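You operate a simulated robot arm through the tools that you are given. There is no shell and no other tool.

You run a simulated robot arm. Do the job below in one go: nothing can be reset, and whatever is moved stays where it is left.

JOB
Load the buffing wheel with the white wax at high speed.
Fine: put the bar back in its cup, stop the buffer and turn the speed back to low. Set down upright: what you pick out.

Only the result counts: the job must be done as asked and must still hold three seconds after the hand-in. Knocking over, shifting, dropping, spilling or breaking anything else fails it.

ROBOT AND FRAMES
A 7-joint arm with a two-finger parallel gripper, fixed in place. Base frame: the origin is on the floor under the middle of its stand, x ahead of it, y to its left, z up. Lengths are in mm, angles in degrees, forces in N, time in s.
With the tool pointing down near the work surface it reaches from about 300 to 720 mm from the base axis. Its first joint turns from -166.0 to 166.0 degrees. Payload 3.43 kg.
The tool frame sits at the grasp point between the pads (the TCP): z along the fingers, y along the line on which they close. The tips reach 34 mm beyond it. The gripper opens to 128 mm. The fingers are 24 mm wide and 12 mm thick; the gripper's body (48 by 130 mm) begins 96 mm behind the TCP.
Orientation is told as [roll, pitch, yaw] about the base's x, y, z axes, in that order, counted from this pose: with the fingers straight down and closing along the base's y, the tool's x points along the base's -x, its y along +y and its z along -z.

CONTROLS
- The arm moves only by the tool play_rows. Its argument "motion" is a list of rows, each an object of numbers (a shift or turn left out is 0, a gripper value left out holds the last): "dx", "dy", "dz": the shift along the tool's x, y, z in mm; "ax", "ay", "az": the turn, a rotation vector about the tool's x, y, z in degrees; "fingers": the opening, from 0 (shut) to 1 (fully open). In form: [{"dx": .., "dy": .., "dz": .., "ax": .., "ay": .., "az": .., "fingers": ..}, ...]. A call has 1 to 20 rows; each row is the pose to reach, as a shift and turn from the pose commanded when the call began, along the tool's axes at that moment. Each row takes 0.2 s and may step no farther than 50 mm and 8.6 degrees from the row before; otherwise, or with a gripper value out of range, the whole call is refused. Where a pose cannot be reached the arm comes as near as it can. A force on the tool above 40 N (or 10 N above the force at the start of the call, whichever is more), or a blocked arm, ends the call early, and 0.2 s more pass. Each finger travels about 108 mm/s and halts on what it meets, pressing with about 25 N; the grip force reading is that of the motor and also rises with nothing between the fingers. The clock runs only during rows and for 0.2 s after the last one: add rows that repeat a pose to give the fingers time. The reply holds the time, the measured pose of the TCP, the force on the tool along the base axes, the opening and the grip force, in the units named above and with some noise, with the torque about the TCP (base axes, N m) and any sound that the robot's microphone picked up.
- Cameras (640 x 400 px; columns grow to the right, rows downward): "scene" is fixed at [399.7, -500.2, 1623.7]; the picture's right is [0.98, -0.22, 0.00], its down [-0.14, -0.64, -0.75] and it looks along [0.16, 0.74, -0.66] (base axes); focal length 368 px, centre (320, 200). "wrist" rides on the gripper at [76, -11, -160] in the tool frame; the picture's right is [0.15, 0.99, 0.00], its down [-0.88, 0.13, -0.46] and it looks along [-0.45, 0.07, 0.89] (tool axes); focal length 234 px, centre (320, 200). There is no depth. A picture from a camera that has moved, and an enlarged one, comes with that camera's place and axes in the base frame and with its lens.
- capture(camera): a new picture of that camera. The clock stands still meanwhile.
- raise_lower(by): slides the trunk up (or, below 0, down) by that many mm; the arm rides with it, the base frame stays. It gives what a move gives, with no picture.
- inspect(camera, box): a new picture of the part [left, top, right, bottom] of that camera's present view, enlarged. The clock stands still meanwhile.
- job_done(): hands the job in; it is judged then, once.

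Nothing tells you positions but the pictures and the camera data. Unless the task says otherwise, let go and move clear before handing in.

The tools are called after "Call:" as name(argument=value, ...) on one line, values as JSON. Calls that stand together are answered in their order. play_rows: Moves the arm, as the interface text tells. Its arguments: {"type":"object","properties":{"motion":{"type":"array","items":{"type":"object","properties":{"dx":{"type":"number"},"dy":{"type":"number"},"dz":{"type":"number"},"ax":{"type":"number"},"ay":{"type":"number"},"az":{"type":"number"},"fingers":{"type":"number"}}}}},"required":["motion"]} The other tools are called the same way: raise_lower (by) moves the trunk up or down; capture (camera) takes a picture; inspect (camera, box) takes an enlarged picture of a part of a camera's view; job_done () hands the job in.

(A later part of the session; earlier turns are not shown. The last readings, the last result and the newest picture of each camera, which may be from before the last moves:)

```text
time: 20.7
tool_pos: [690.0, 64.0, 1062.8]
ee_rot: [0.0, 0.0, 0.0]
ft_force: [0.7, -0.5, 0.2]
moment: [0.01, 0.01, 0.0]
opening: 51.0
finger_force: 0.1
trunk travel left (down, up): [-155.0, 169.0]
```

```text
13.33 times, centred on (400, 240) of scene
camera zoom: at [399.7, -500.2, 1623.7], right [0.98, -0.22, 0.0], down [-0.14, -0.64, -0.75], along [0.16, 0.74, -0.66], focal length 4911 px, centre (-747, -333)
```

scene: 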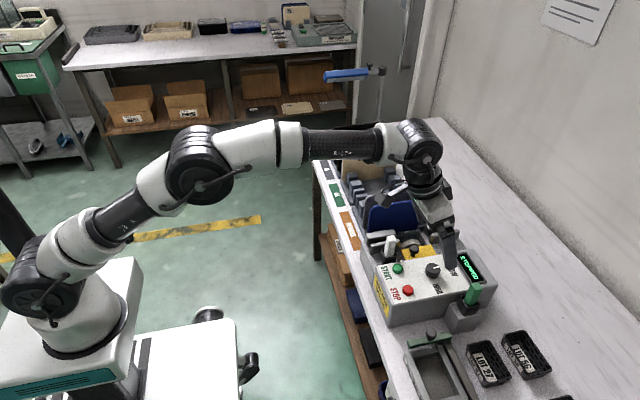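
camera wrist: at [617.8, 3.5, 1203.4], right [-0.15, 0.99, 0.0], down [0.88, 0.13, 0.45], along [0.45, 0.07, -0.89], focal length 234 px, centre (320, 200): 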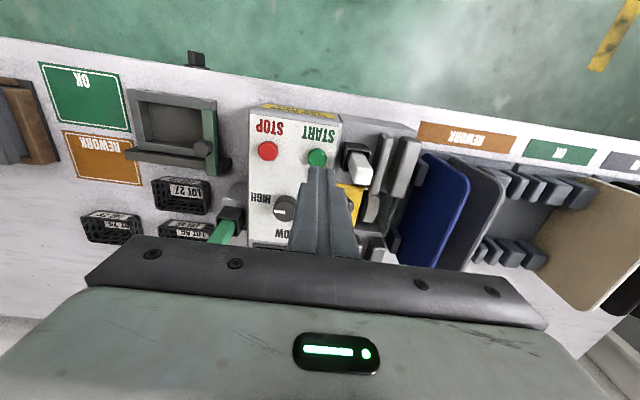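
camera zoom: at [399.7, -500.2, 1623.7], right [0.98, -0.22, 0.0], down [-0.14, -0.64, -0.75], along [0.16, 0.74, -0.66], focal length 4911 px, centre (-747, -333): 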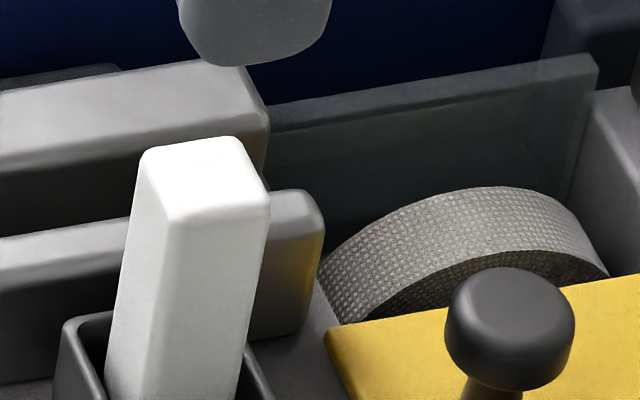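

The bar stands at about [700, 65]: roughly 20 mm square, top z≈967, cup rim z≈911. I'll descend with the fingertips stopping near z=918 and then close along y.

Call:
play_rows(motion=[{"dx": -10, "dy": 1, "dz": 20, "fingers": 0.38}, {"dx": -10, "dy": 1, "dz": 50, "fingers": 0.38}, {"dx": -10, "dy": 1, "dz": 80, "fingers": 0.38}, {"dx": -10, "dy": 1, "dz": 100, "fingers": 0.38}, {"dx": -10, "dy": 1, "dz": 110, "fingers": 0.38}, {"dx": -10, "dy": 1, "dz": 110, "fingers": 0.38}])

Call:
inspect(camera="wrist", box=[260, 100, 380, 220])

Call:
inspect(camera="scene", box=[370, 210, 434, 260])

```text
time: 22.1
tool_pos: [701.9, 62.9, 953.3]
ee_rot: [0.0, 0.0, 0.0]
ft_force: [-0.6, 0.4, -0.3]
moment: [-0.03, -0.01, 0.01]
opening: 48.4
finger_force: 0.0
trunk travel left (down, up): [-155.0, 169.0]
```

```text
3.33 times, centred on (320, 160) of wrist
camera zoom: at [625.1, 51.5, 1113.3], right [-0.15, 0.99, 0.0], down [0.88, 0.13, 0.46], along [0.45, 0.07, -0.89], focal length 781 px, centre (320, 333)
```

zoom: 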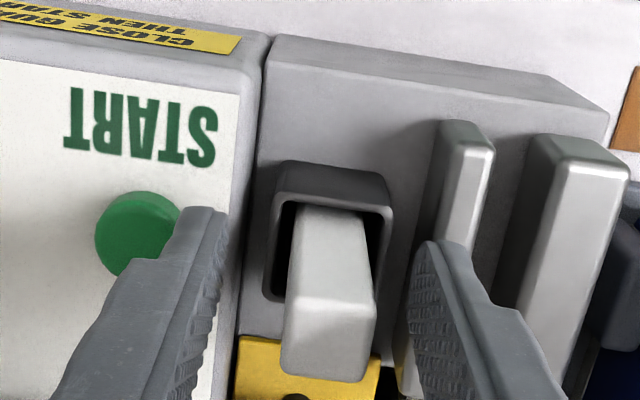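

```text
8.00 times, centred on (402, 235) of scene
camera zoom: at [399.7, -500.2, 1623.7], right [0.98, -0.22, 0.0], down [-0.14, -0.64, -0.75], along [0.16, 0.74, -0.66], focal length 2947 px, centre (-336, -80)
```

zoom: 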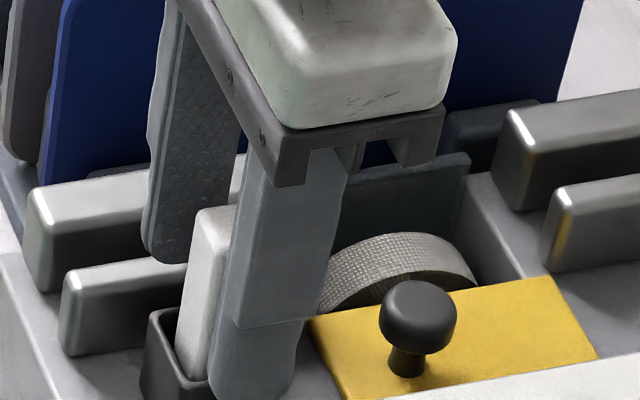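

Call:
play_rows(motion=[{"dx": 1, "dy": 1.5}, {"dx": 1, "dy": 1.5, "fingers": 0.25}, {"dx": 1, "dy": 1.5, "fingers": 0.05}, {"dx": 1, "dy": 1.5, "fingers": 0.05}, {"dx": 1, "dy": 1.5, "fingers": 0.05}])

Call:
inspect(camera="wrist", box=[260, 100, 380, 220])

```text
time: 23.3
tool_pos: [700.1, 65.3, 954.4]
ee_rot: [0.0, 0.1, -0.1]
ft_force: [0.3, -0.8, 0.3]
moment: [0.06, -0.03, 0.03]
opening: 19.0
finger_force: 24.7
trunk travel left (down, up): [-155.0, 169.0]
```

```text
3.33 times, centred on (320, 160) of wrist
camera zoom: at [623.8, 53.7, 1113.8], right [-0.15, 0.99, 0.0], down [0.88, 0.13, 0.46], along [0.45, 0.07, -0.89], focal length 781 px, centre (320, 333)
```

zoom: 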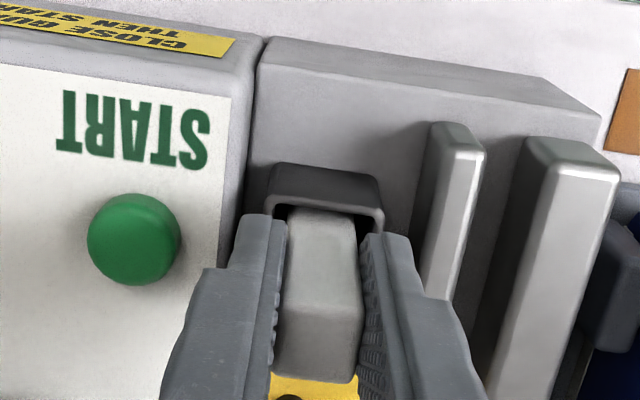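

The bar is held at 19 mm opening, TCP ≈ [700, 65, 954] (to be reused for the return). I lift it straight up out of the cup.

Call:
play_rows(motion=[{"dz": -8}, {"dz": -20}, {"dz": -35}, {"dz": -50}, {"dz": -70}, {"dz": -90}, {"dz": -90}])

Call:
inspect(camera="scene", box=[366, 190, 446, 260])

Call:
inspect(camera="wrist", box=[260, 100, 400, 240])

```text
time: 24.9
tool_pos: [699.1, 66.0, 1046.5]
ee_rot: [0.0, 0.0, 0.0]
ft_force: [-0.1, 0.1, -0.1]
moment: [-0.01, 0.02, 0.0]
opening: 19.2
finger_force: 25.3
trunk travel left (down, up): [-155.0, 169.0]
```

```text
5.71 times, centred on (406, 225) of scene
camera zoom: at [399.7, -500.2, 1623.7], right [0.98, -0.22, 0.0], down [-0.14, -0.64, -0.75], along [0.16, 0.74, -0.66], focal length 2105 px, centre (-171, 57)
```

zoom: 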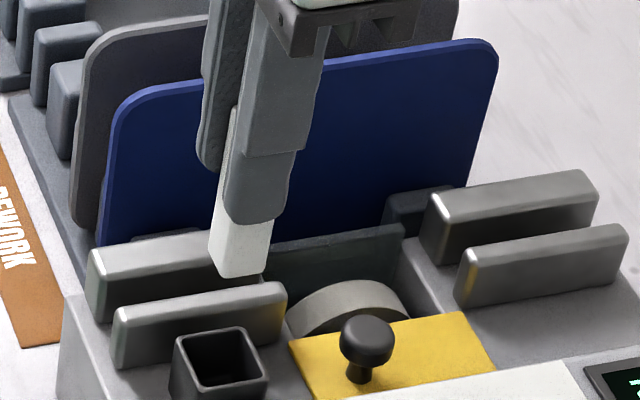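

```text
2.86 times, centred on (330, 170) of wrist
camera zoom: at [622.3, 54.8, 1205.8], right [-0.15, 0.99, 0.0], down [0.88, 0.13, 0.46], along [0.45, 0.07, -0.89], focal length 669 px, centre (291, 286)
```

zoom: 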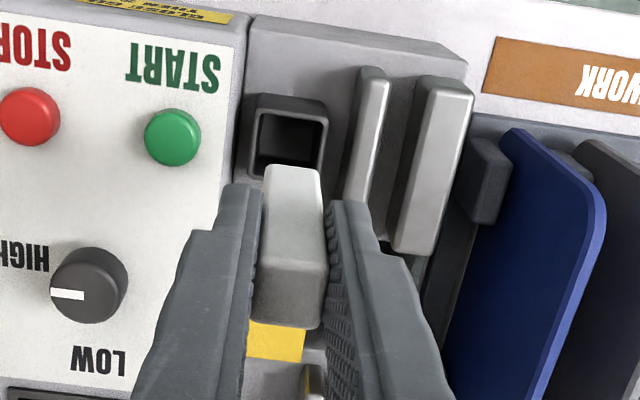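

Call:
inspect(camera="scene", box=[396, 228, 444, 258])

Call:
play_rows(motion=[{"ay": -7}, {"ay": -14}, {"ay": -20}, {"ay": -20}])

Call:
inspect(camera="wrist", box=[280, 60, 420, 200])

```text
13.33 times, centred on (420, 243) of scene
camera zoom: at [399.7, -500.2, 1623.7], right [0.98, -0.22, 0.0], down [-0.14, -0.64, -0.75], along [0.16, 0.74, -0.66], focal length 4911 px, centre (-1013, -373)
```

zoom: 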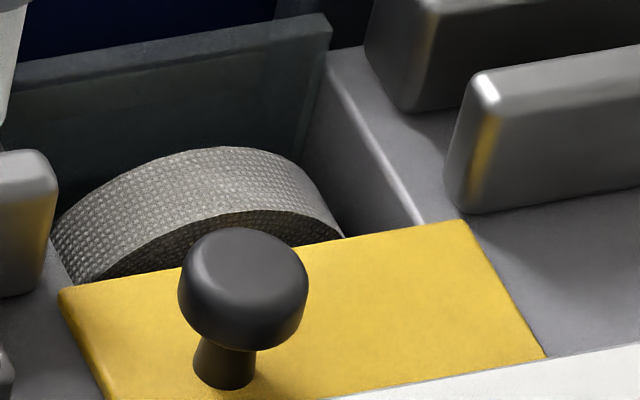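

```text
time: 25.9
tool_pos: [699.1, 64.7, 1044.4]
ee_rot: [0.0, -20.1, 0.0]
ft_force: [-0.8, -0.7, 0.2]
moment: [0.0, 0.01, -0.02]
opening: 19.4
finger_force: 25.2
trunk travel left (down, up): [-155.0, 169.0]
```

```text
2.86 times, centred on (350, 130) of wrist
camera zoom: at [572.4, 53.9, 1169.3], right [-0.14, 0.99, -0.05], down [0.67, 0.13, 0.73], along [0.73, 0.07, -0.68], focal length 669 px, centre (234, 400)
```

zoom: 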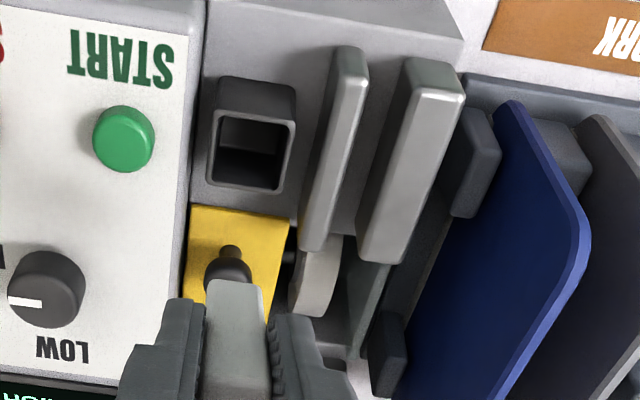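

The bar extends about 73 mm below the TCP. The wheel's top is near [789, 117, 870] with radius ≈31. I'll raise the trunk a little for reach, then bring the bar above the wheel at a 15° tilt.

Call:
raise_lower(by=80)

Call:
play_rows(motion=[{"dx": -2.5, "dy": 12, "dz": 19, "ay": 1.5}, {"dx": -5, "dy": 24.5, "dz": 38, "ay": 3}, {"dx": -7.5, "dy": 37, "dz": 57, "ay": 4}, {"dx": -10.2, "dy": 49.3, "dz": 77.1, "ay": 5}, {"dx": -10.2, "dy": 49.3, "dz": 77.1, "ay": 5}])

Call:
inspect(camera="scene", box=[370, 190, 466, 265])

Call:
capture(camera="wrist")

```text
time: 27.1
tool_pos: [698.8, 66.4, 1124.5]
ee_rot: [0.0, -20.0, 0.0]
ft_force: [-0.8, 0.0, -0.5]
moment: [-0.02, 0.02, -0.01]
opening: 19.4
finger_force: 25.3
trunk travel left (down, up): [-235.0, 89.0]
```

```text
time: 28.3
tool_pos: [734.8, 114.4, 1055.6]
ee_rot: [-0.1, -15.0, 0.0]
ft_force: [0.0, -0.8, -1.1]
moment: [0.0, 0.01, 0.01]
opening: 19.4
finger_force: 25.9
trunk travel left (down, up): [-235.0, 89.0]
```

```text
5.33 times, centred on (418, 228) of scene
camera zoom: at [399.7, -500.2, 1623.7], right [0.98, -0.22, 0.0], down [-0.14, -0.64, -0.75], along [0.16, 0.74, -0.66], focal length 1965 px, centre (-203, 53)
```

zoom: 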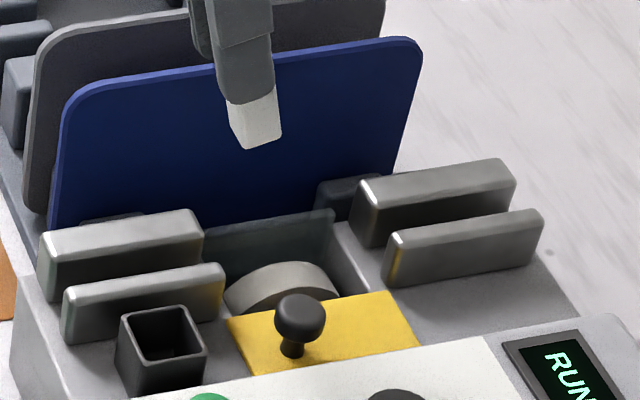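

```text
taken
camera wrist: at [619.4, 103.2, 1191.1], right [-0.14, 0.99, -0.04], down [0.73, 0.13, 0.67], along [0.67, 0.07, -0.74], focal length 234 px, centre (320, 200)
```

wrist: 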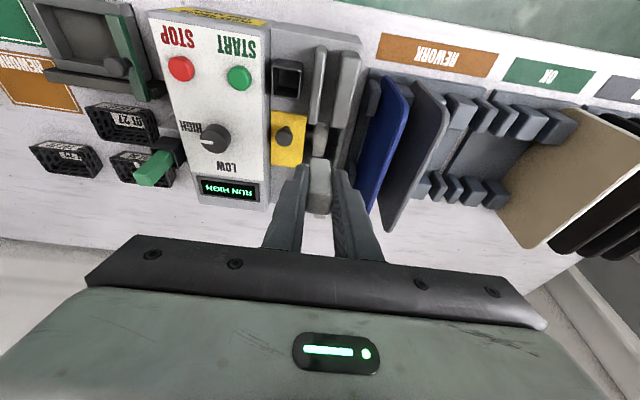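

Call:
inspect(camera="wrist", box=[260, 90, 380, 210])

```text
3.33 times, centred on (320, 150) of wrist
camera zoom: at [619.4, 103.2, 1191.1], right [-0.14, 0.99, -0.04], down [0.73, 0.13, 0.67], along [0.67, 0.07, -0.74], focal length 781 px, centre (320, 367)
```

zoom: 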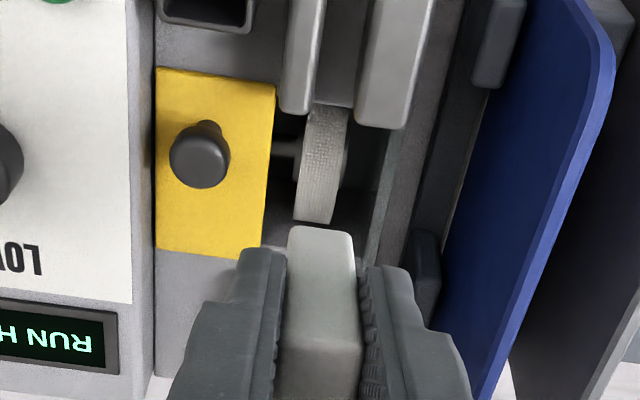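

The bar is lined up over the wheel (wheel centre y≈116). I advance along the tool axis to about 40 mm short of contact and check.

Call:
play_rows(motion=[{"dy": 0.6, "dz": 25}, {"dy": 0.6, "dz": 50}, {"dy": 0.6, "dz": 70}, {"dy": 0.6, "dz": 85}, {"dy": 0.6, "dz": 95}, {"dy": 0.6, "dz": 95}])

Call:
inspect(camera="scene", box=[380, 205, 460, 265])

Call:
inspect(camera="wrist", box=[260, 90, 380, 210])

```text
time: 29.7
tool_pos: [759.3, 115.4, 964.4]
ee_rot: [0.1, -15.1, 0.1]
ft_force: [0.1, -0.6, -1.1]
moment: [0.0, 0.01, -0.01]
opening: 19.5
finger_force: 25.3
trunk travel left (down, up): [-235.0, 89.0]
```

```text
6.67 times, centred on (420, 235) of scene
camera zoom: at [399.7, -500.2, 1623.7], right [0.98, -0.22, 0.0], down [-0.14, -0.64, -0.75], along [0.16, 0.74, -0.66], focal length 2456 px, centre (-347, -33)
```

zoom: 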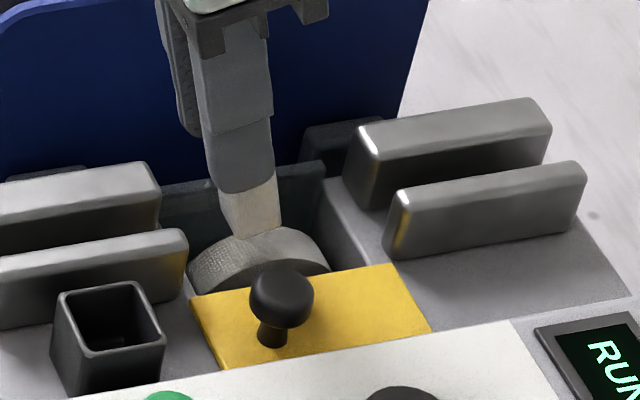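

```text
3.33 times, centred on (320, 150) of wrist
camera zoom: at [645.6, 104.5, 1098.6], right [-0.14, 0.99, -0.04], down [0.73, 0.13, 0.67], along [0.67, 0.07, -0.74], focal length 781 px, centre (320, 367)
```

zoom: 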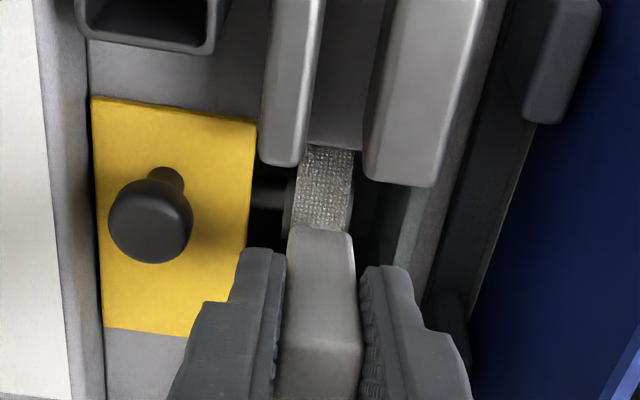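

Call:
play_rows(motion=[{"dz": 5}, {"dz": 10}, {"dz": 14}])

Call:
inspect(camera="scene", box=[380, 205, 460, 265])

```text
time: 30.5
tool_pos: [761.8, 115.9, 950.9]
ee_rot: [0.0, -15.1, 0.0]
ft_force: [0.8, -0.7, -0.7]
moment: [0.02, 0.03, 0.01]
opening: 19.2
finger_force: 25.6
trunk travel left (down, up): [-235.0, 89.0]
```

```text
6.67 times, centred on (420, 235) of scene
camera zoom: at [399.7, -500.2, 1623.7], right [0.98, -0.22, 0.0], down [-0.14, -0.64, -0.75], along [0.16, 0.74, -0.66], focal length 2456 px, centre (-347, -33)
```

zoom: 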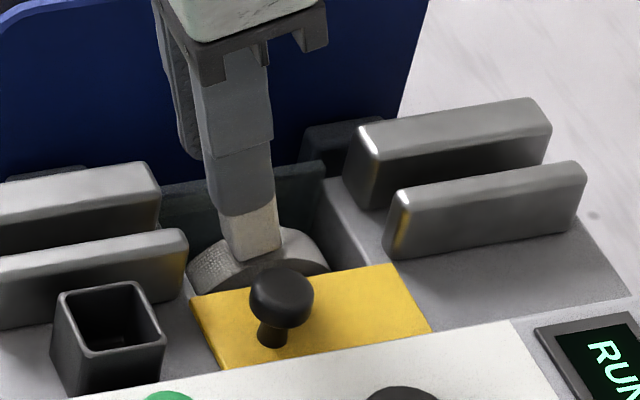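

Call:
play_rows(motion=[{"dz": 2}, {"dz": 4}, {"dz": 6}])

Call:
play_rows(motion=[{"dz": 1.5}, {"dz": 3}])

```text
time: 31.3
tool_pos: [764.1, 115.3, 944.8]
ee_rot: [0.0, -15.0, -0.1]
ft_force: [-1.3, 0.1, -0.5]
moment: [0.03, -0.02, 0.02]
opening: 19.1
finger_force: 24.5
trunk travel left (down, up): [-235.0, 89.0]
```

```text
time: 31.9
tool_pos: [764.9, 114.8, 943.8]
ee_rot: [-0.1, -15.0, 0.0]
ft_force: [-2.1, 0.4, 3.0]
moment: [-0.02, 0.14, -0.01]
opening: 19.2
finger_force: 25.0
trunk travel left (down, up): [-235.0, 89.0]
```

Contact has begun (about 3 N). I press a touch more and hold on the turning wheel.

Call:
play_rows(motion=[{"dz": 1}, {"dz": 1}, {"dz": 1}, {"dz": 1}, {"dz": 1}])

Call:
inspect(camera="scene", box=[380, 205, 498, 295])

Call:
inspect(camera="wrist", box=[260, 90, 380, 210])

```text
time: 33.1
tool_pos: [763.0, 115.4, 943.4]
ee_rot: [-0.1, -15.1, 0.0]
ft_force: [-5.9, 0.6, 8.7]
moment: [-0.03, 0.27, -0.02]
opening: 19.2
finger_force: 25.2
trunk travel left (down, up): [-235.0, 89.0]
```

```text
4.44 times, centred on (439, 250) of scene
camera zoom: at [399.7, -500.2, 1623.7], right [0.98, -0.22, 0.0], down [-0.14, -0.64, -0.75], along [0.16, 0.74, -0.66], focal length 1637 px, centre (-209, -22)
```

zoom: 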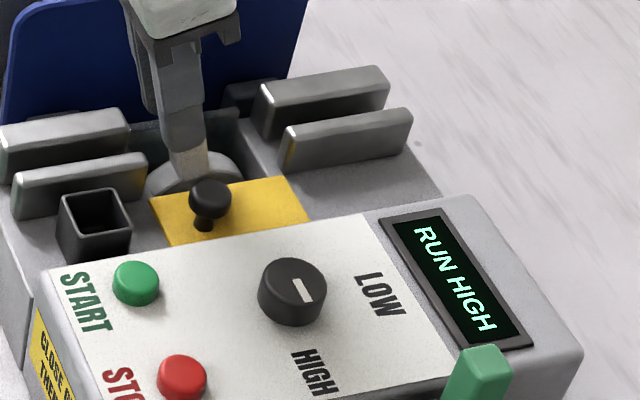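

```text
3.33 times, centred on (320, 150) of wrist
camera zoom: at [649.2, 104.4, 1077.8], right [-0.14, 0.99, -0.04], down [0.73, 0.13, 0.67], along [0.67, 0.07, -0.74], focal length 781 px, centre (320, 367)
```

zoom: 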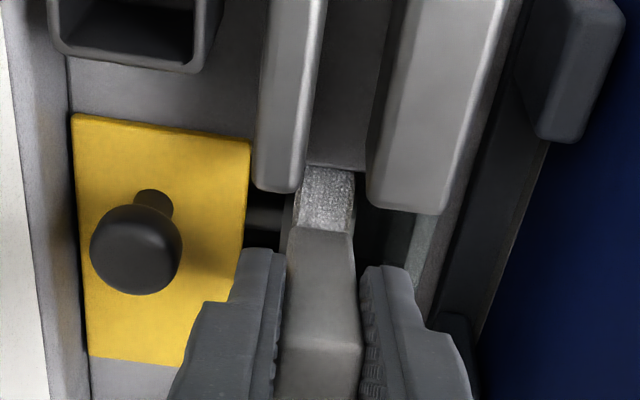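

Call:
play_rows(motion=[{"dz": 0}, {"dz": 0}, {"dz": 0}, {"dz": 0}, {"dz": 0}, {"dz": 0}, {"dz": 0}, {"dz": 0}, {"dz": 0}, {"dz": 0}])

Call:
inspect(camera="wrist", box=[260, 90, 380, 210])

Call:
inspect(camera="scene", box=[396, 228, 444, 258])

```text
time: 35.3
tool_pos: [763.6, 116.5, 943.2]
ee_rot: [-0.1, -15.1, 0.0]
ft_force: [-7.1, 0.0, 8.8]
moment: [0.0, 0.28, -0.05]
opening: 19.3
finger_force: 24.8
trunk travel left (down, up): [-235.0, 89.0]
```

```text
3.33 times, centred on (320, 150) of wrist
camera zoom: at [649.1, 104.4, 1077.6], right [-0.14, 0.99, -0.04], down [0.73, 0.13, 0.67], along [0.67, 0.07, -0.74], focal length 781 px, centre (320, 367)
```

zoom: 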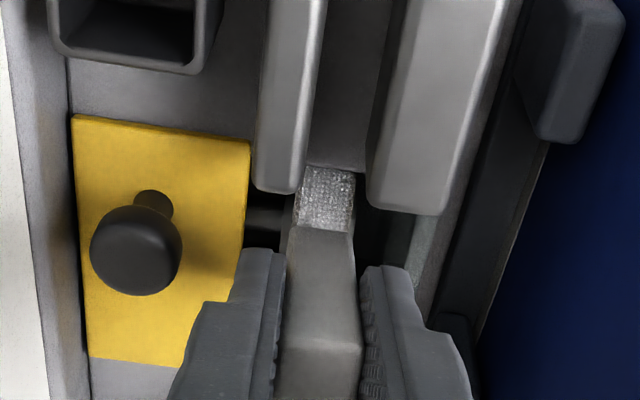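

```text
13.33 times, centred on (420, 243) of scene
camera zoom: at [399.7, -500.2, 1623.7], right [0.98, -0.22, 0.0], down [-0.14, -0.64, -0.75], along [0.16, 0.74, -0.66], focal length 4911 px, centre (-1013, -373)
```

zoom: 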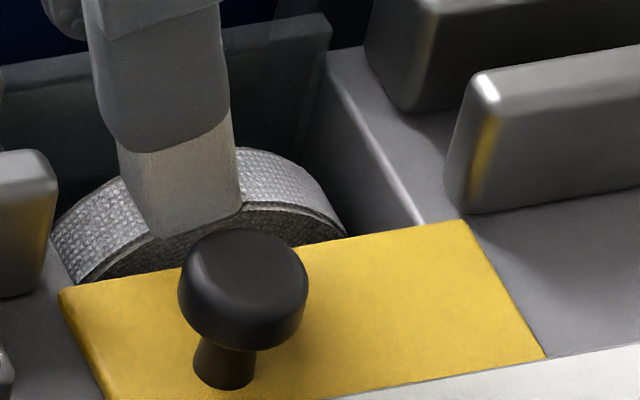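

The rim has taken on a whitish coat. I hold a little longer to make sure it's properly loaded.

Call:
play_rows(motion=[{"dz": 0}, {"dz": 0}, {"dz": 0}, {"dz": 0}, {"dz": 0}, {"dz": 0}, {"dz": 0}, {"dz": 0}, {"dz": 0}])

Call:
inspect(camera="scene", box=[396, 228, 444, 258])

```text
time: 37.3
tool_pos: [764.1, 116.3, 942.4]
ee_rot: [0.0, -15.1, 0.0]
ft_force: [-5.3, -0.1, 8.5]
moment: [-0.02, 0.26, 0.0]
opening: 19.1
finger_force: 25.2
trunk travel left (down, up): [-235.0, 89.0]
```

```text
13.33 times, centred on (420, 243) of scene
camera zoom: at [399.7, -500.2, 1623.7], right [0.98, -0.22, 0.0], down [-0.14, -0.64, -0.75], along [0.16, 0.74, -0.66], focal length 4911 px, centre (-1013, -373)
```

zoom: 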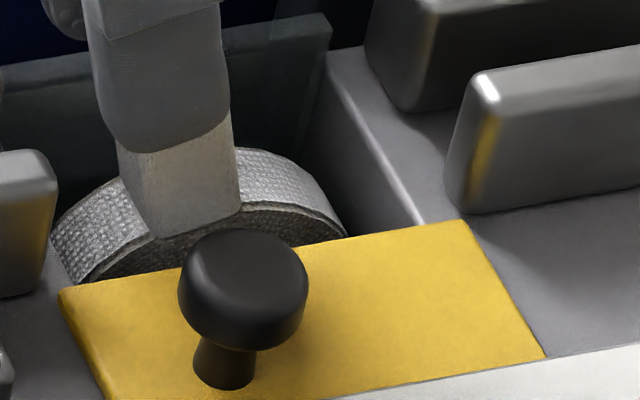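

The rim is evenly white and no longer changing, so it's loaded. I retract along the tool axis, bring the tool upright and go back over the cup.

Call:
play_rows(motion=[{"dz": -5}, {"dz": -20}, {"dz": -45}, {"dz": -75}, {"dz": -105}, {"dz": -110}])

Call:
inspect(camera="scene", box=[380, 195, 460, 265])

```text
time: 38.7
tool_pos: [737.6, 115.2, 1049.0]
ee_rot: [-0.1, -15.0, 0.0]
ft_force: [0.5, -0.1, -0.4]
moment: [-0.01, -0.01, 0.0]
opening: 19.1
finger_force: 25.7
trunk travel left (down, up): [-235.0, 89.0]
```

```text
5.71 times, centred on (420, 230) of scene
camera zoom: at [399.7, -500.2, 1623.7], right [0.98, -0.22, 0.0], down [-0.14, -0.64, -0.75], along [0.16, 0.74, -0.66], focal length 2105 px, centre (-251, 29)
```

zoom: 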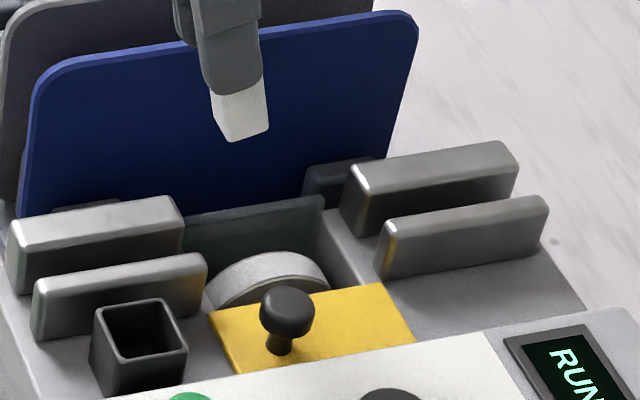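

Call:
play_rows(motion=[{"dx": 7.7, "dy": -12.5, "dz": -7.5, "ay": 4}, {"dx": 15.4, "dy": -25, "dz": -15, "ay": 8}, {"dx": 23.2, "dy": -37.4, "dz": -22.5, "ay": 11.5}, {"dx": 30.9, "dy": -49.9, "dz": -30, "ay": 15}, {"dx": 30.9, "dy": -49.9, "dz": -30, "ay": 15}, {"dx": 30.9, "dy": -49.9, "dz": -30, "ay": 15}])

Call:
inspect(camera="scene", box=[370, 190, 450, 260])

Call:
inspect(camera="wrist", box=[260, 100, 400, 240])

```text
time: 40.1
tool_pos: [699.4, 63.4, 1068.8]
ee_rot: [0.0, 0.0, 0.0]
ft_force: [0.0, 0.7, -0.6]
moment: [0.01, 0.02, 0.0]
opening: 19.5
finger_force: 25.2
trunk travel left (down, up): [-235.0, 89.0]
```

```text
5.71 times, centred on (410, 225) of scene
camera zoom: at [399.7, -500.2, 1623.7], right [0.98, -0.22, 0.0], down [-0.14, -0.64, -0.75], along [0.16, 0.74, -0.66], focal length 2105 px, centre (-194, 57)
```

zoom: 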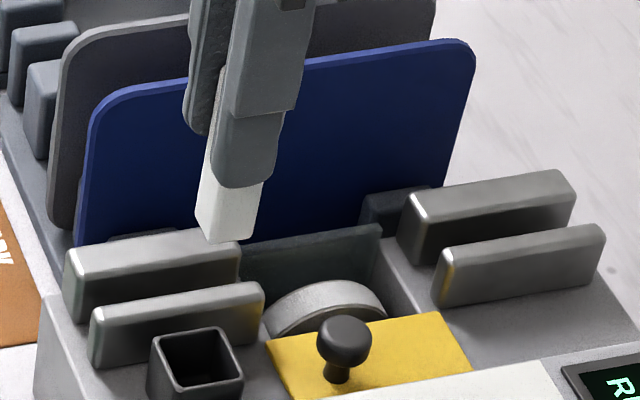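

```text
2.86 times, centred on (330, 170) of wrist
camera zoom: at [623.1, 53.0, 1228.2], right [-0.15, 0.99, 0.0], down [0.88, 0.13, 0.46], along [0.45, 0.07, -0.89], focal length 669 px, centre (291, 286)
```

zoom: 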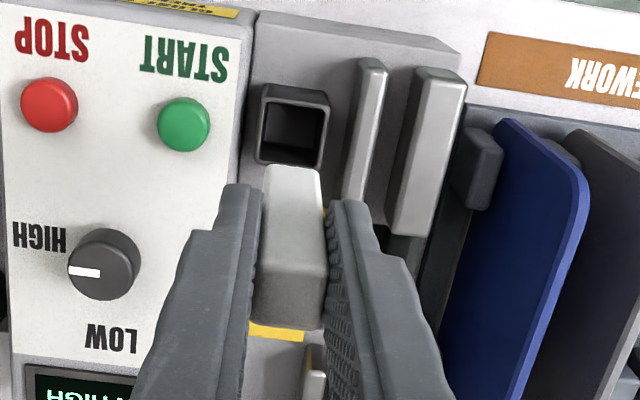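

The bar has kept its place in the grip. I line up over the cup and descend to just above the rim for a check.

Call:
play_rows(motion=[{"dx": -0.7, "dy": 0.8, "dz": 20}, {"dx": -0.7, "dy": 0.8, "dz": 45}, {"dx": -0.7, "dy": 0.8, "dz": 65}, {"dx": -0.7, "dy": 0.8, "dz": 78}, {"dx": -0.7, "dy": 0.8, "dz": 78}])

Call:
inspect(camera="scene", box=[370, 215, 434, 265])

Call:
inspect(camera="wrist", box=[270, 90, 370, 190])

```text
time: 41.3
tool_pos: [699.2, 65.2, 990.0]
ee_rot: [-0.1, 0.0, 0.1]
ft_force: [-1.0, -0.2, -0.7]
moment: [0.0, 0.0, 0.0]
opening: 19.2
finger_force: 24.6
trunk travel left (down, up): [-235.0, 89.0]
```

```text
8.00 times, centred on (402, 240) of scene
camera zoom: at [399.7, -500.2, 1623.7], right [0.98, -0.22, 0.0], down [-0.14, -0.64, -0.75], along [0.16, 0.74, -0.66], focal length 2947 px, centre (-336, -120)
```

zoom: 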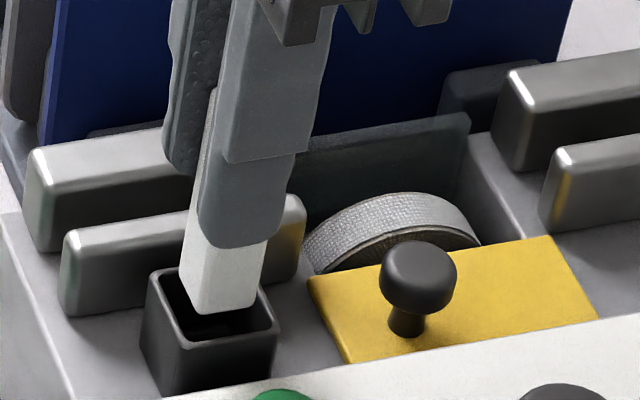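

```text
4.00 times, centred on (320, 140) of wrist
camera zoom: at [623.4, 53.8, 1149.3], right [-0.15, 0.99, 0.0], down [0.88, 0.13, 0.46], along [0.45, 0.07, -0.89], focal length 937 px, centre (320, 440)
```

zoom: 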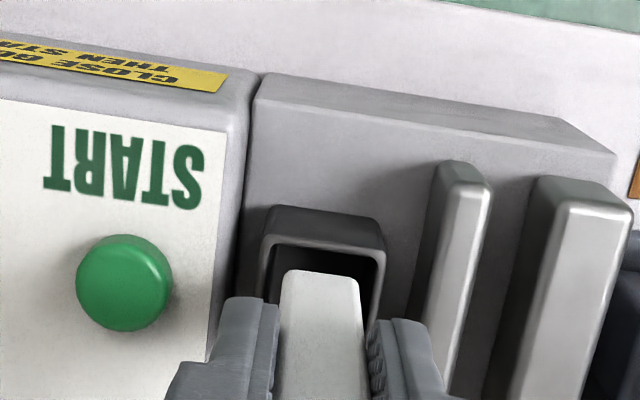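

Call:
play_rows(motion=[{"dx": -0.4, "dz": 8}, {"dx": -0.4, "dz": 16}, {"dx": -0.4, "dz": 24}, {"dx": -0.4, "dz": 30}, {"dx": -0.4, "dz": 33}, {"dx": -0.4, "dz": 34.5}])

Call:
inspect(camera="scene", box=[370, 215, 434, 265])

Call:
inspect(camera="wrist", box=[260, 100, 380, 220])

```text
time: 42.7
tool_pos: [699.5, 65.3, 955.8]
ee_rot: [0.0, 0.0, 0.0]
ft_force: [0.3, 0.5, 0.3]
moment: [0.0, 0.0, -0.03]
opening: 19.1
finger_force: 25.3
trunk travel left (down, up): [-235.0, 89.0]
```

```text
8.00 times, centred on (402, 240) of scene
camera zoom: at [399.7, -500.2, 1623.7], right [0.98, -0.22, 0.0], down [-0.14, -0.64, -0.75], along [0.16, 0.74, -0.66], focal length 2947 px, centre (-336, -120)
```

zoom: 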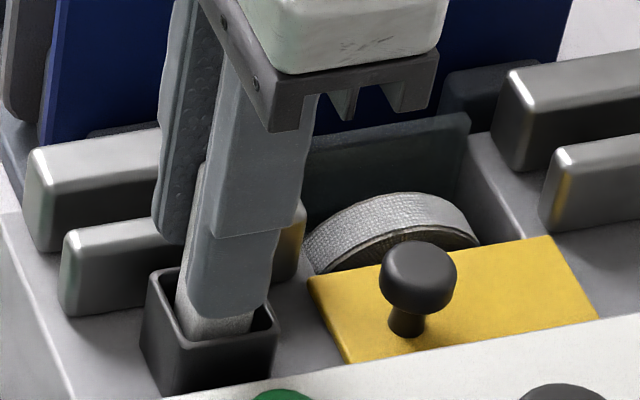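

```text
3.33 times, centred on (320, 160) of wrist
camera zoom: at [624.3, 54.8, 1115.8], right [-0.15, 0.99, 0.0], down [0.88, 0.13, 0.46], along [0.45, 0.07, -0.89], focal length 781 px, centre (320, 333)
```

zoom: 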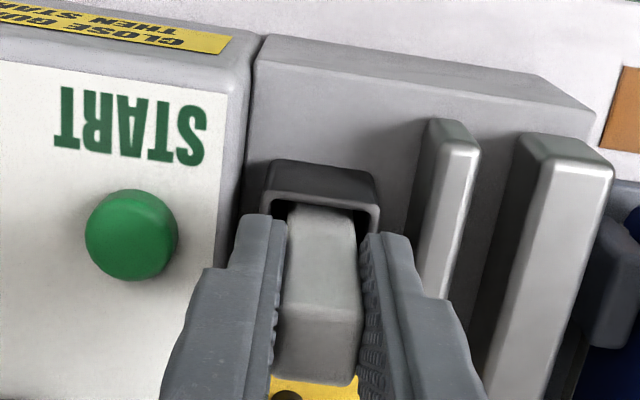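

Call:
play_rows(motion=[{"dz": 0.8}, {"dz": 1.5}, {"dz": 1.5}])

```text
time: 43.5
tool_pos: [700.2, 65.9, 954.9]
ee_rot: [0.0, 0.0, 0.0]
ft_force: [-0.3, 0.3, -1.0]
moment: [-0.02, 0.0, -0.02]
opening: 19.2
finger_force: 25.4
trunk travel left (down, up): [-235.0, 89.0]
```

Call:
play_rows(motion=[{"dz": 0.7}, {"dz": 1.4}, {"dz": 1.4}])

```text
time: 44.3
tool_pos: [700.3, 66.5, 954.0]
ee_rot: [0.0, -0.2, 0.0]
ft_force: [-0.1, 1.3, 4.2]
moment: [0.09, -0.09, 0.01]
opening: 19.3
finger_force: 25.5
trunk travel left (down, up): [-235.0, 89.0]
```

The bar's foot is on the cup floor (4 N). I open the fingers and rise straight up.

Call:
play_rows(motion=[{"dz": -0.7, "fingers": 0.2}, {"dz": -0.7, "fingers": 0.3}, {"dz": -0.7, "fingers": 0.38}, {"dz": -10, "fingers": 0.38}, {"dz": -30, "fingers": 0.38}, {"dz": -60, "fingers": 0.38}, {"dz": -90, "fingers": 0.38}, {"dz": -90, "fingers": 0.38}])

Call:
inspect(camera="scene", box=[370, 200, 498, 300])

Call:
inspect(camera="wrist", box=[230, 90, 400, 240])

```text
time: 46.1
tool_pos: [700.7, 67.6, 1042.2]
ee_rot: [0.0, 0.0, -0.1]
ft_force: [0.3, -0.9, 0.6]
moment: [0.01, -0.02, 0.03]
opening: 48.7
finger_force: 0.0
trunk travel left (down, up): [-235.0, 89.0]
```

```text
4.00 times, centred on (434, 250) of scene
camera zoom: at [399.7, -500.2, 1623.7], right [0.98, -0.22, 0.0], down [-0.14, -0.64, -0.75], along [0.16, 0.74, -0.66], focal length 1473 px, centre (-136, 0)
```

zoom: 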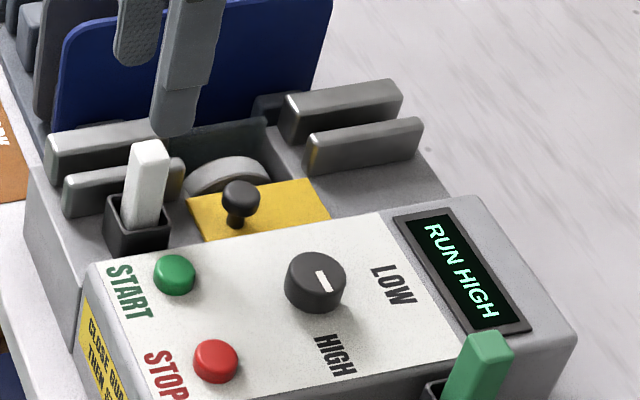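

```text
2.67 times, centred on (315, 165) of wrist
camera zoom: at [623.4, 56.2, 1202.6], right [-0.15, 0.99, 0.0], down [0.88, 0.13, 0.46], along [0.45, 0.07, -0.89], focal length 624 px, centre (333, 293)
```

zoom: 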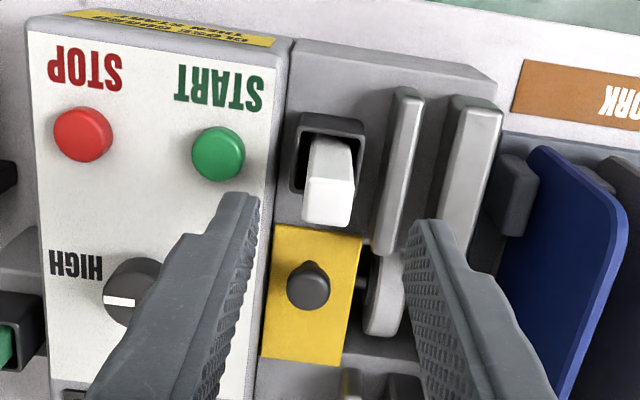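

The bar stands upright in its cup again. Next is STOP: I close the fingers and move over it at about [707, -49].

Call:
play_rows(motion=[{"dx": -2, "dy": -30, "fingers": 0.2}, {"dx": -4, "dy": -65, "fingers": 0.0}, {"dx": -6, "dy": -95, "fingers": 0.0}, {"dx": -6.5, "dy": -115.5, "dz": 10, "fingers": 0.0}, {"dx": -6.5, "dy": -115.5, "dz": 10, "fingers": 0.0}])

Call:
inspect(camera="wrist", box=[260, 110, 380, 210])

```text
time: 47.3
tool_pos: [707.7, -49.0, 1032.4]
ee_rot: [0.0, 0.0, 0.1]
ft_force: [0.7, 0.1, 0.2]
moment: [0.03, -0.01, 0.01]
opening: 0.0
finger_force: 25.5
trunk travel left (down, up): [-235.0, 89.0]
```

```text
4.00 times, centred on (320, 160) of wrist
camera zoom: at [632.5, -60.8, 1192.0], right [-0.15, 0.99, 0.0], down [0.88, 0.13, 0.46], along [0.45, 0.07, -0.89], focal length 937 px, centre (320, 360)
```

zoom: 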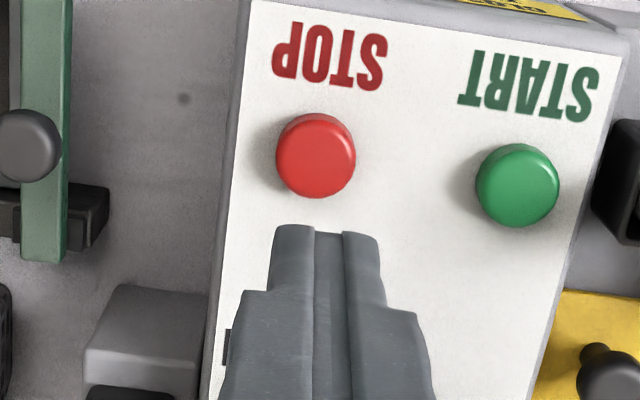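

Call:
play_rows(motion=[{"dx": 1, "dy": -1, "dz": 30}, {"dx": 1, "dy": -1, "dz": 55}, {"dx": 1, "dy": -1, "dz": 72}, {"dx": 1, "dy": -1, "dz": 80}, {"dx": 1, "dy": -1, "dz": 84}, {"dx": 1, "dy": -1, "dz": 87}, {"dx": 1, "dy": -1, "dz": 90}, {"dx": 1, "dy": -1, "dz": 92}])

Call:
inspect(camera="scene", box=[370, 200, 498, 300])

```text
time: 49.1
tool_pos: [706.0, -51.0, 940.7]
ee_rot: [0.2, -0.1, -0.1]
ft_force: [0.5, 0.3, 1.9]
moment: [0.02, -0.03, -0.02]
opening: 0.1
finger_force: 25.1
trunk travel left (down, up): [-235.0, 89.0]
heard: click
```

```text
4.00 times, centred on (434, 250) of scene
camera zoom: at [399.7, -500.2, 1623.7], right [0.98, -0.22, 0.0], down [-0.14, -0.64, -0.75], along [0.16, 0.74, -0.66], focal length 1473 px, centre (-136, 0)
```

zoom: 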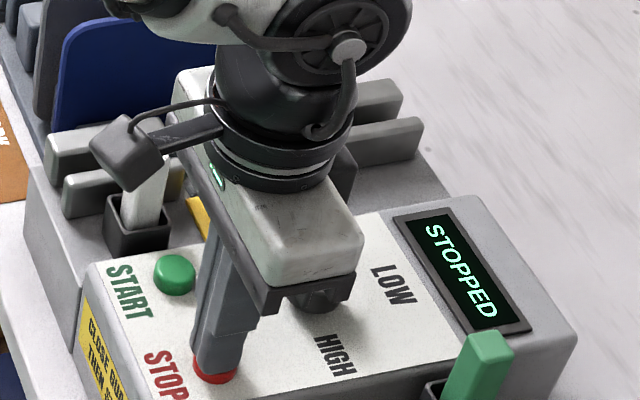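

The display reads STOPPED. I lift off and set up to turn the knob back, starting from -45° with the 20° tilt.

Call:
play_rows(motion=[{"dz": -12}, {"dz": -45}, {"dz": -90}, {"dz": -105}, {"dz": -105, "ay": -7}, {"dz": -105, "ay": -14}, {"dz": -105, "ay": -20, "fingers": 0.3}, {"dz": -105, "ay": -20, "fingers": 0.52}])

Call:
inspect(camera="scene", box=[370, 200, 498, 300])

```text
time: 50.9
tool_pos: [707.5, -50.7, 1045.0]
ee_rot: [0.0, -20.1, 0.0]
ft_force: [-0.5, -0.7, 0.0]
moment: [0.0, 0.02, -0.01]
opening: 66.5
finger_force: 0.0
trunk travel left (down, up): [-235.0, 89.0]
```

```text
4.00 times, centred on (434, 250) of scene
camera zoom: at [399.7, -500.2, 1623.7], right [0.98, -0.22, 0.0], down [-0.14, -0.64, -0.75], along [0.16, 0.74, -0.66], focal length 1473 px, centre (-136, 0)
```

zoom: 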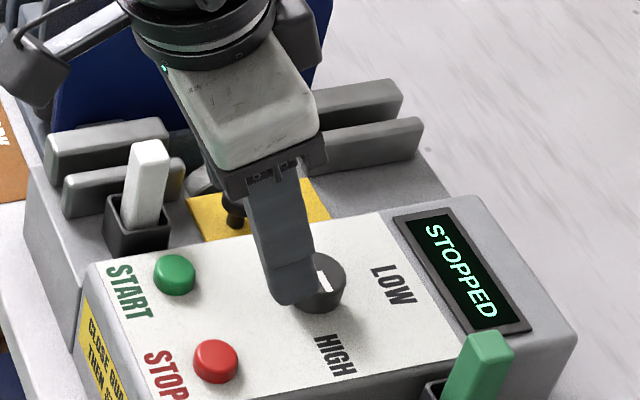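

Call:
play_rows(motion=[{"dx": -8.3, "dy": 6.3, "dz": 10.1, "ax": 2.565, "az": 7.048, "fingers": 0.52}, {"dx": -16.6, "dy": 12.6, "dz": 20.2, "ax": 5.13, "az": 14.097, "fingers": 0.52}, {"dx": -24.9, "dy": 18.9, "dz": 30.3, "ax": 7.695, "az": 21.145, "fingers": 0.52}, {"dx": -33.2, "dy": 25.2, "dz": 40.5, "ax": 10.26, "az": 28.19, "fingers": 0.52}, {"dx": -41.5, "dy": 31.5, "dz": 50.6, "ax": 12.825, "az": 35.24, "fingers": 0.52}, {"dx": -49.8, "dy": 37.8, "dz": 60.7, "ax": 15.39, "az": 42.29, "fingers": 0.52}, {"dx": -49.8, "dy": 37.8, "dz": 60.7, "ax": 15.39, "az": 42.29, "fingers": 0.52}])

Call:
inspect(camera="wrist", box=[240, 90, 400, 230])

Call:
inspect(camera="scene", box=[370, 200, 498, 300])

```text
time: 52.5
tool_pos: [773.6, -12.0, 1006.3]
ee_rot: [0.0, -20.0, -45.1]
ft_force: [-0.2, -0.1, 0.6]
moment: [-0.04, -0.02, 0.01]
opening: 66.5
finger_force: 0.1
trunk travel left (down, up): [-235.0, 89.0]
```

```text
2.86 times, centred on (320, 160) of wrist
camera zoom: at [677.5, 69.3, 1130.7], right [0.6, 0.8, -0.05], down [0.57, -0.38, 0.73], along [0.56, -0.47, -0.68], focal length 669 px, centre (320, 314)
```

zoom: 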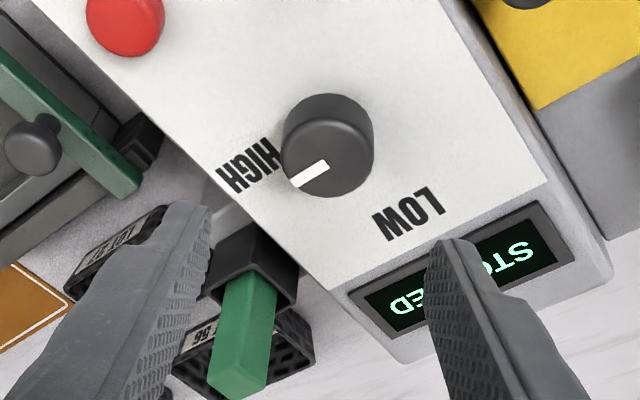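

```text
4.00 times, centred on (434, 250) of scene
camera zoom: at [399.7, -500.2, 1623.7], right [0.98, -0.22, 0.0], down [-0.14, -0.64, -0.75], along [0.16, 0.74, -0.66], focal length 1473 px, centre (-136, 0)
```

zoom: 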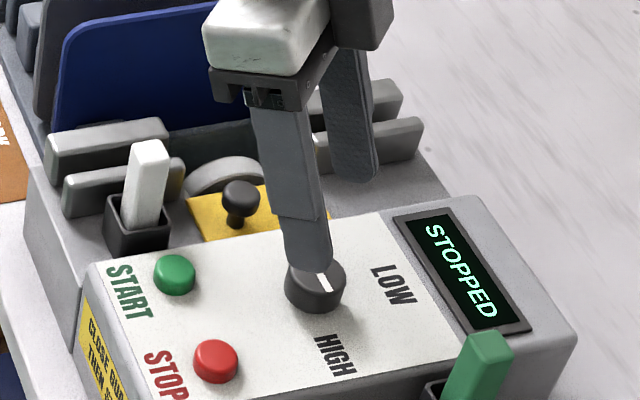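

Call:
play_rows(motion=[{"dx": 4.8, "dy": -0.1, "dz": 14, "fingers": 0.52}, {"dx": 9.6, "dy": -0.2, "dz": 28, "fingers": 0.52}, {"dx": 14.4, "dy": -0.3, "dz": 42, "fingers": 0.52}, {"dx": 19.3, "dy": -0.3, "dz": 55.7, "fingers": 0.52}, {"dx": 19.3, "dy": -0.3, "dz": 55.7, "fingers": 0.52}, {"dx": 19.3, "dy": -0.3, "dz": 55.7, "fingers": 0.35}, {"dx": 19.3, "dy": -0.3, "dz": 55.7, "fingers": 0.15}, {"dx": 19.3, "dy": -0.3, "dz": 55.7, "fingers": 0.15}])

Call:
inspect(camera="wrist", box=[240, 100, 400, 240])

```text
time: 54.3
tool_pos: [773.8, -9.9, 947.6]
ee_rot: [0.0, -20.0, -44.9]
ft_force: [1.5, 0.5, -0.7]
moment: [0.09, -0.3, 0.03]
opening: 33.1
finger_force: 44.8
trunk travel left (down, up): [-235.0, 89.0]
```

```text
2.86 times, centred on (320, 170) of wrist
camera zoom: at [676.7, 69.2, 1071.8], right [0.6, 0.8, -0.05], down [0.57, -0.38, 0.73], along [0.56, -0.47, -0.68], focal length 669 px, centre (320, 286)
```

zoom: 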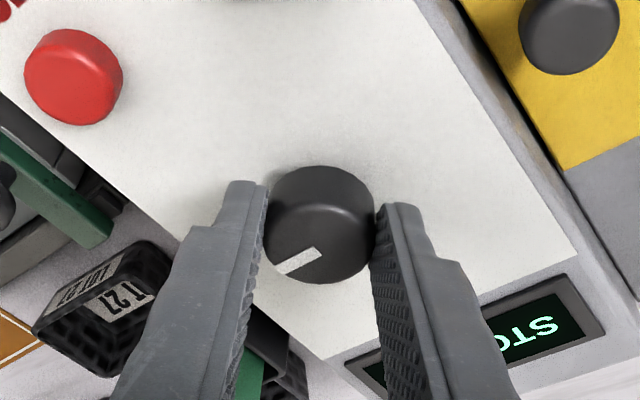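

The knob is gripped with hardly any side load. I turn counter-clockwise, the first 40°.

Call:
play_rows(motion=[{"dx": -0.09, "dy": -1.39, "dz": 0.03, "ax": -2.736, "az": -7.518}, {"dx": -0.36, "dy": -2.76, "dz": 0.13, "ax": -5.472, "az": -15.035}, {"dx": -0.81, "dy": -4.07, "dz": 0.3, "ax": -8.208, "az": -22.553}, {"dx": -1.43, "dy": -5.3, "dz": 0.52, "ax": -10.944, "az": -30.07}, {"dx": -2.2, "dy": -6.43, "dz": 0.8, "ax": -13.68, "az": -37.588}])

Call:
inspect(camera="wrist", box=[240, 100, 400, 240])

```text
time: 55.5
tool_pos: [770.1, -18.3, 948.1]
ee_rot: [0.0, -20.0, -4.8]
ft_force: [-7.1, 1.0, 5.9]
moment: [0.43, 0.44, 0.03]
opening: 33.0
finger_force: 45.3
trunk travel left (down, up): [-235.0, 89.0]
```

```text
2.86 times, centred on (320, 170) of wrist
camera zoom: at [644.2, -19.5, 1071.9], right [-0.05, 1.0, -0.05], down [0.68, 0.07, 0.73], along [0.73, 0.01, -0.68], focal length 669 px, centre (320, 286)
```

zoom: 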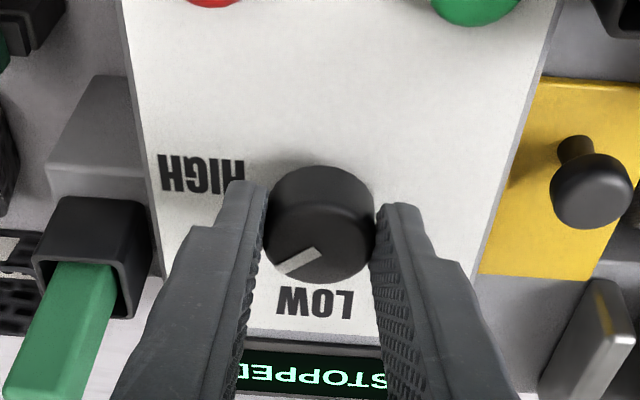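

Call:
play_rows(motion=[{"dx": 0.91, "dy": -1.49, "dz": -0.33, "ax": -2.736, "az": -7.518}, {"dx": 0.8, "dy": -2.94, "dz": -0.29, "ax": -5.472, "az": -15.035}, {"dx": 0.49, "dy": -4.36, "dz": -0.18, "ax": -8.208, "az": -22.553}, {"dx": 0, "dy": -5.72, "dz": 0, "ax": -10.944, "az": -30.07}, {"dx": -0.68, "dy": -7.06, "dz": 0.25, "ax": -13.68, "az": -37.588}, {"dx": -1.52, "dy": -8.19, "dz": 0.55, "ax": -16.416, "az": -45.106}, {"dx": -1.74, "dy": -8.47, "dz": 0.63, "ax": -17.1, "az": -46.985}])

Call:
inspect(camera="wrist", box=[240, 100, 400, 240])

```text
time: 57.1
tool_pos: [773.4, -27.3, 947.7]
ee_rot: [-0.2, -20.2, 45.1]
ft_force: [22.0, 3.0, 2.8]
moment: [-0.37, -0.25, -0.19]
opening: 33.1
finger_force: 45.1
trunk travel left (down, up): [-235.0, 89.0]
```

```text
2.86 times, centred on (320, 170) of wrist
camera zoom: at [692.1, -125.0, 1071.6], right [-0.8, 0.6, -0.05], down [0.38, 0.57, 0.73], along [0.47, 0.56, -0.68], focal length 669 px, centre (320, 286)
```

zoom: 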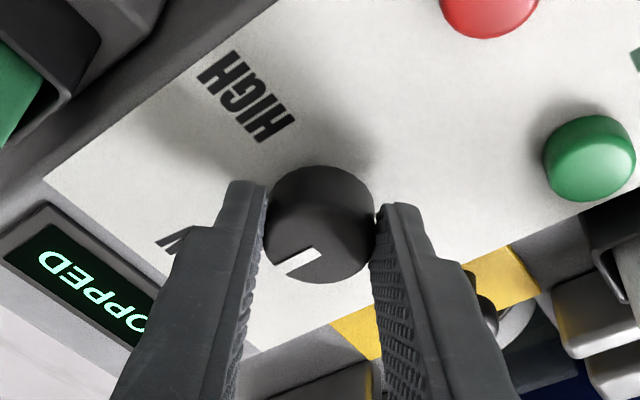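

It's turned back. I ease the side load, open, and lift clear.

Call:
play_rows(motion=[{"dx": -0.9, "dy": -0.8, "dz": 0.3}, {"dx": -1.9, "dy": -1.6, "dz": 0.7}, {"dx": -1.9, "dy": -1.6, "dz": 0.7, "fingers": 0.4}, {"dx": -1.9, "dy": -1.6, "dz": 0.7, "fingers": 0.5}, {"dx": -1.9, "dy": -1.6, "dz": 0.7, "fingers": 0.5}, {"dx": -8.7, "dy": -1.6, "dz": -18.1, "fingers": 0.5}, {"dx": -15.5, "dy": -1.6, "dz": -36.9, "fingers": 0.5}, {"dx": -25.8, "dy": -1.6, "dz": -65.1, "fingers": 0.5}])

Call:
inspect(camera="wrist", box=[240, 80, 400, 220])

Call:
inspect(camera="scene", box=[370, 200, 498, 300])

```text
time: 58.9
tool_pos: [777.1, -27.5, 1016.4]
ee_rot: [0.0, -20.0, 45.0]
ft_force: [-0.5, -0.1, -0.2]
moment: [-0.02, 0.0, 0.0]
opening: 64.0
finger_force: 0.0
trunk travel left (down, up): [-235.0, 89.0]
```

```text
2.86 times, centred on (320, 150) of wrist
camera zoom: at [696.6, -125.3, 1141.1], right [-0.8, 0.6, -0.05], down [0.38, 0.57, 0.73], along [0.47, 0.56, -0.68], focal length 669 px, centre (320, 343)
```

zoom: 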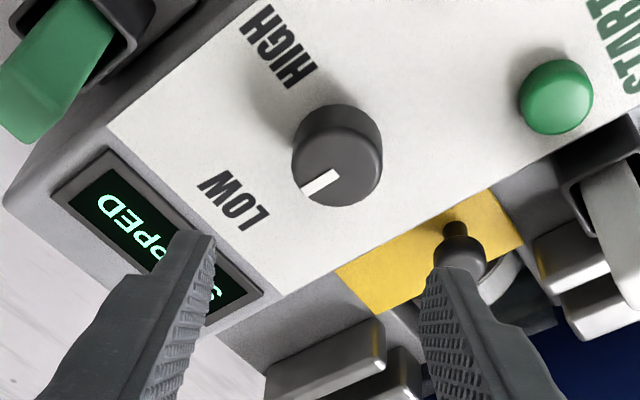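

```text
4.00 times, centred on (434, 250) of scene
camera zoom: at [399.7, -500.2, 1623.7], right [0.98, -0.22, 0.0], down [-0.14, -0.64, -0.75], along [0.16, 0.74, -0.66], focal length 1473 px, centre (-136, 0)
```

zoom: 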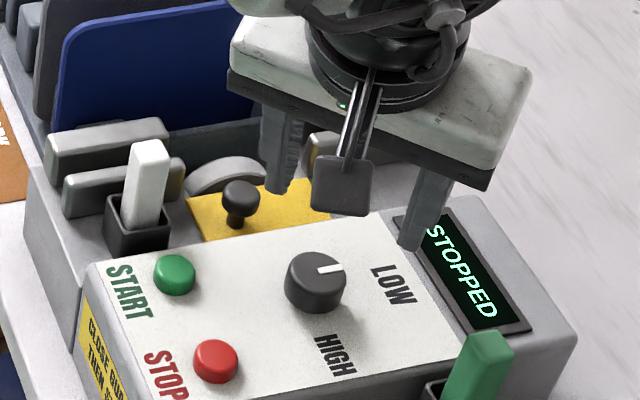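

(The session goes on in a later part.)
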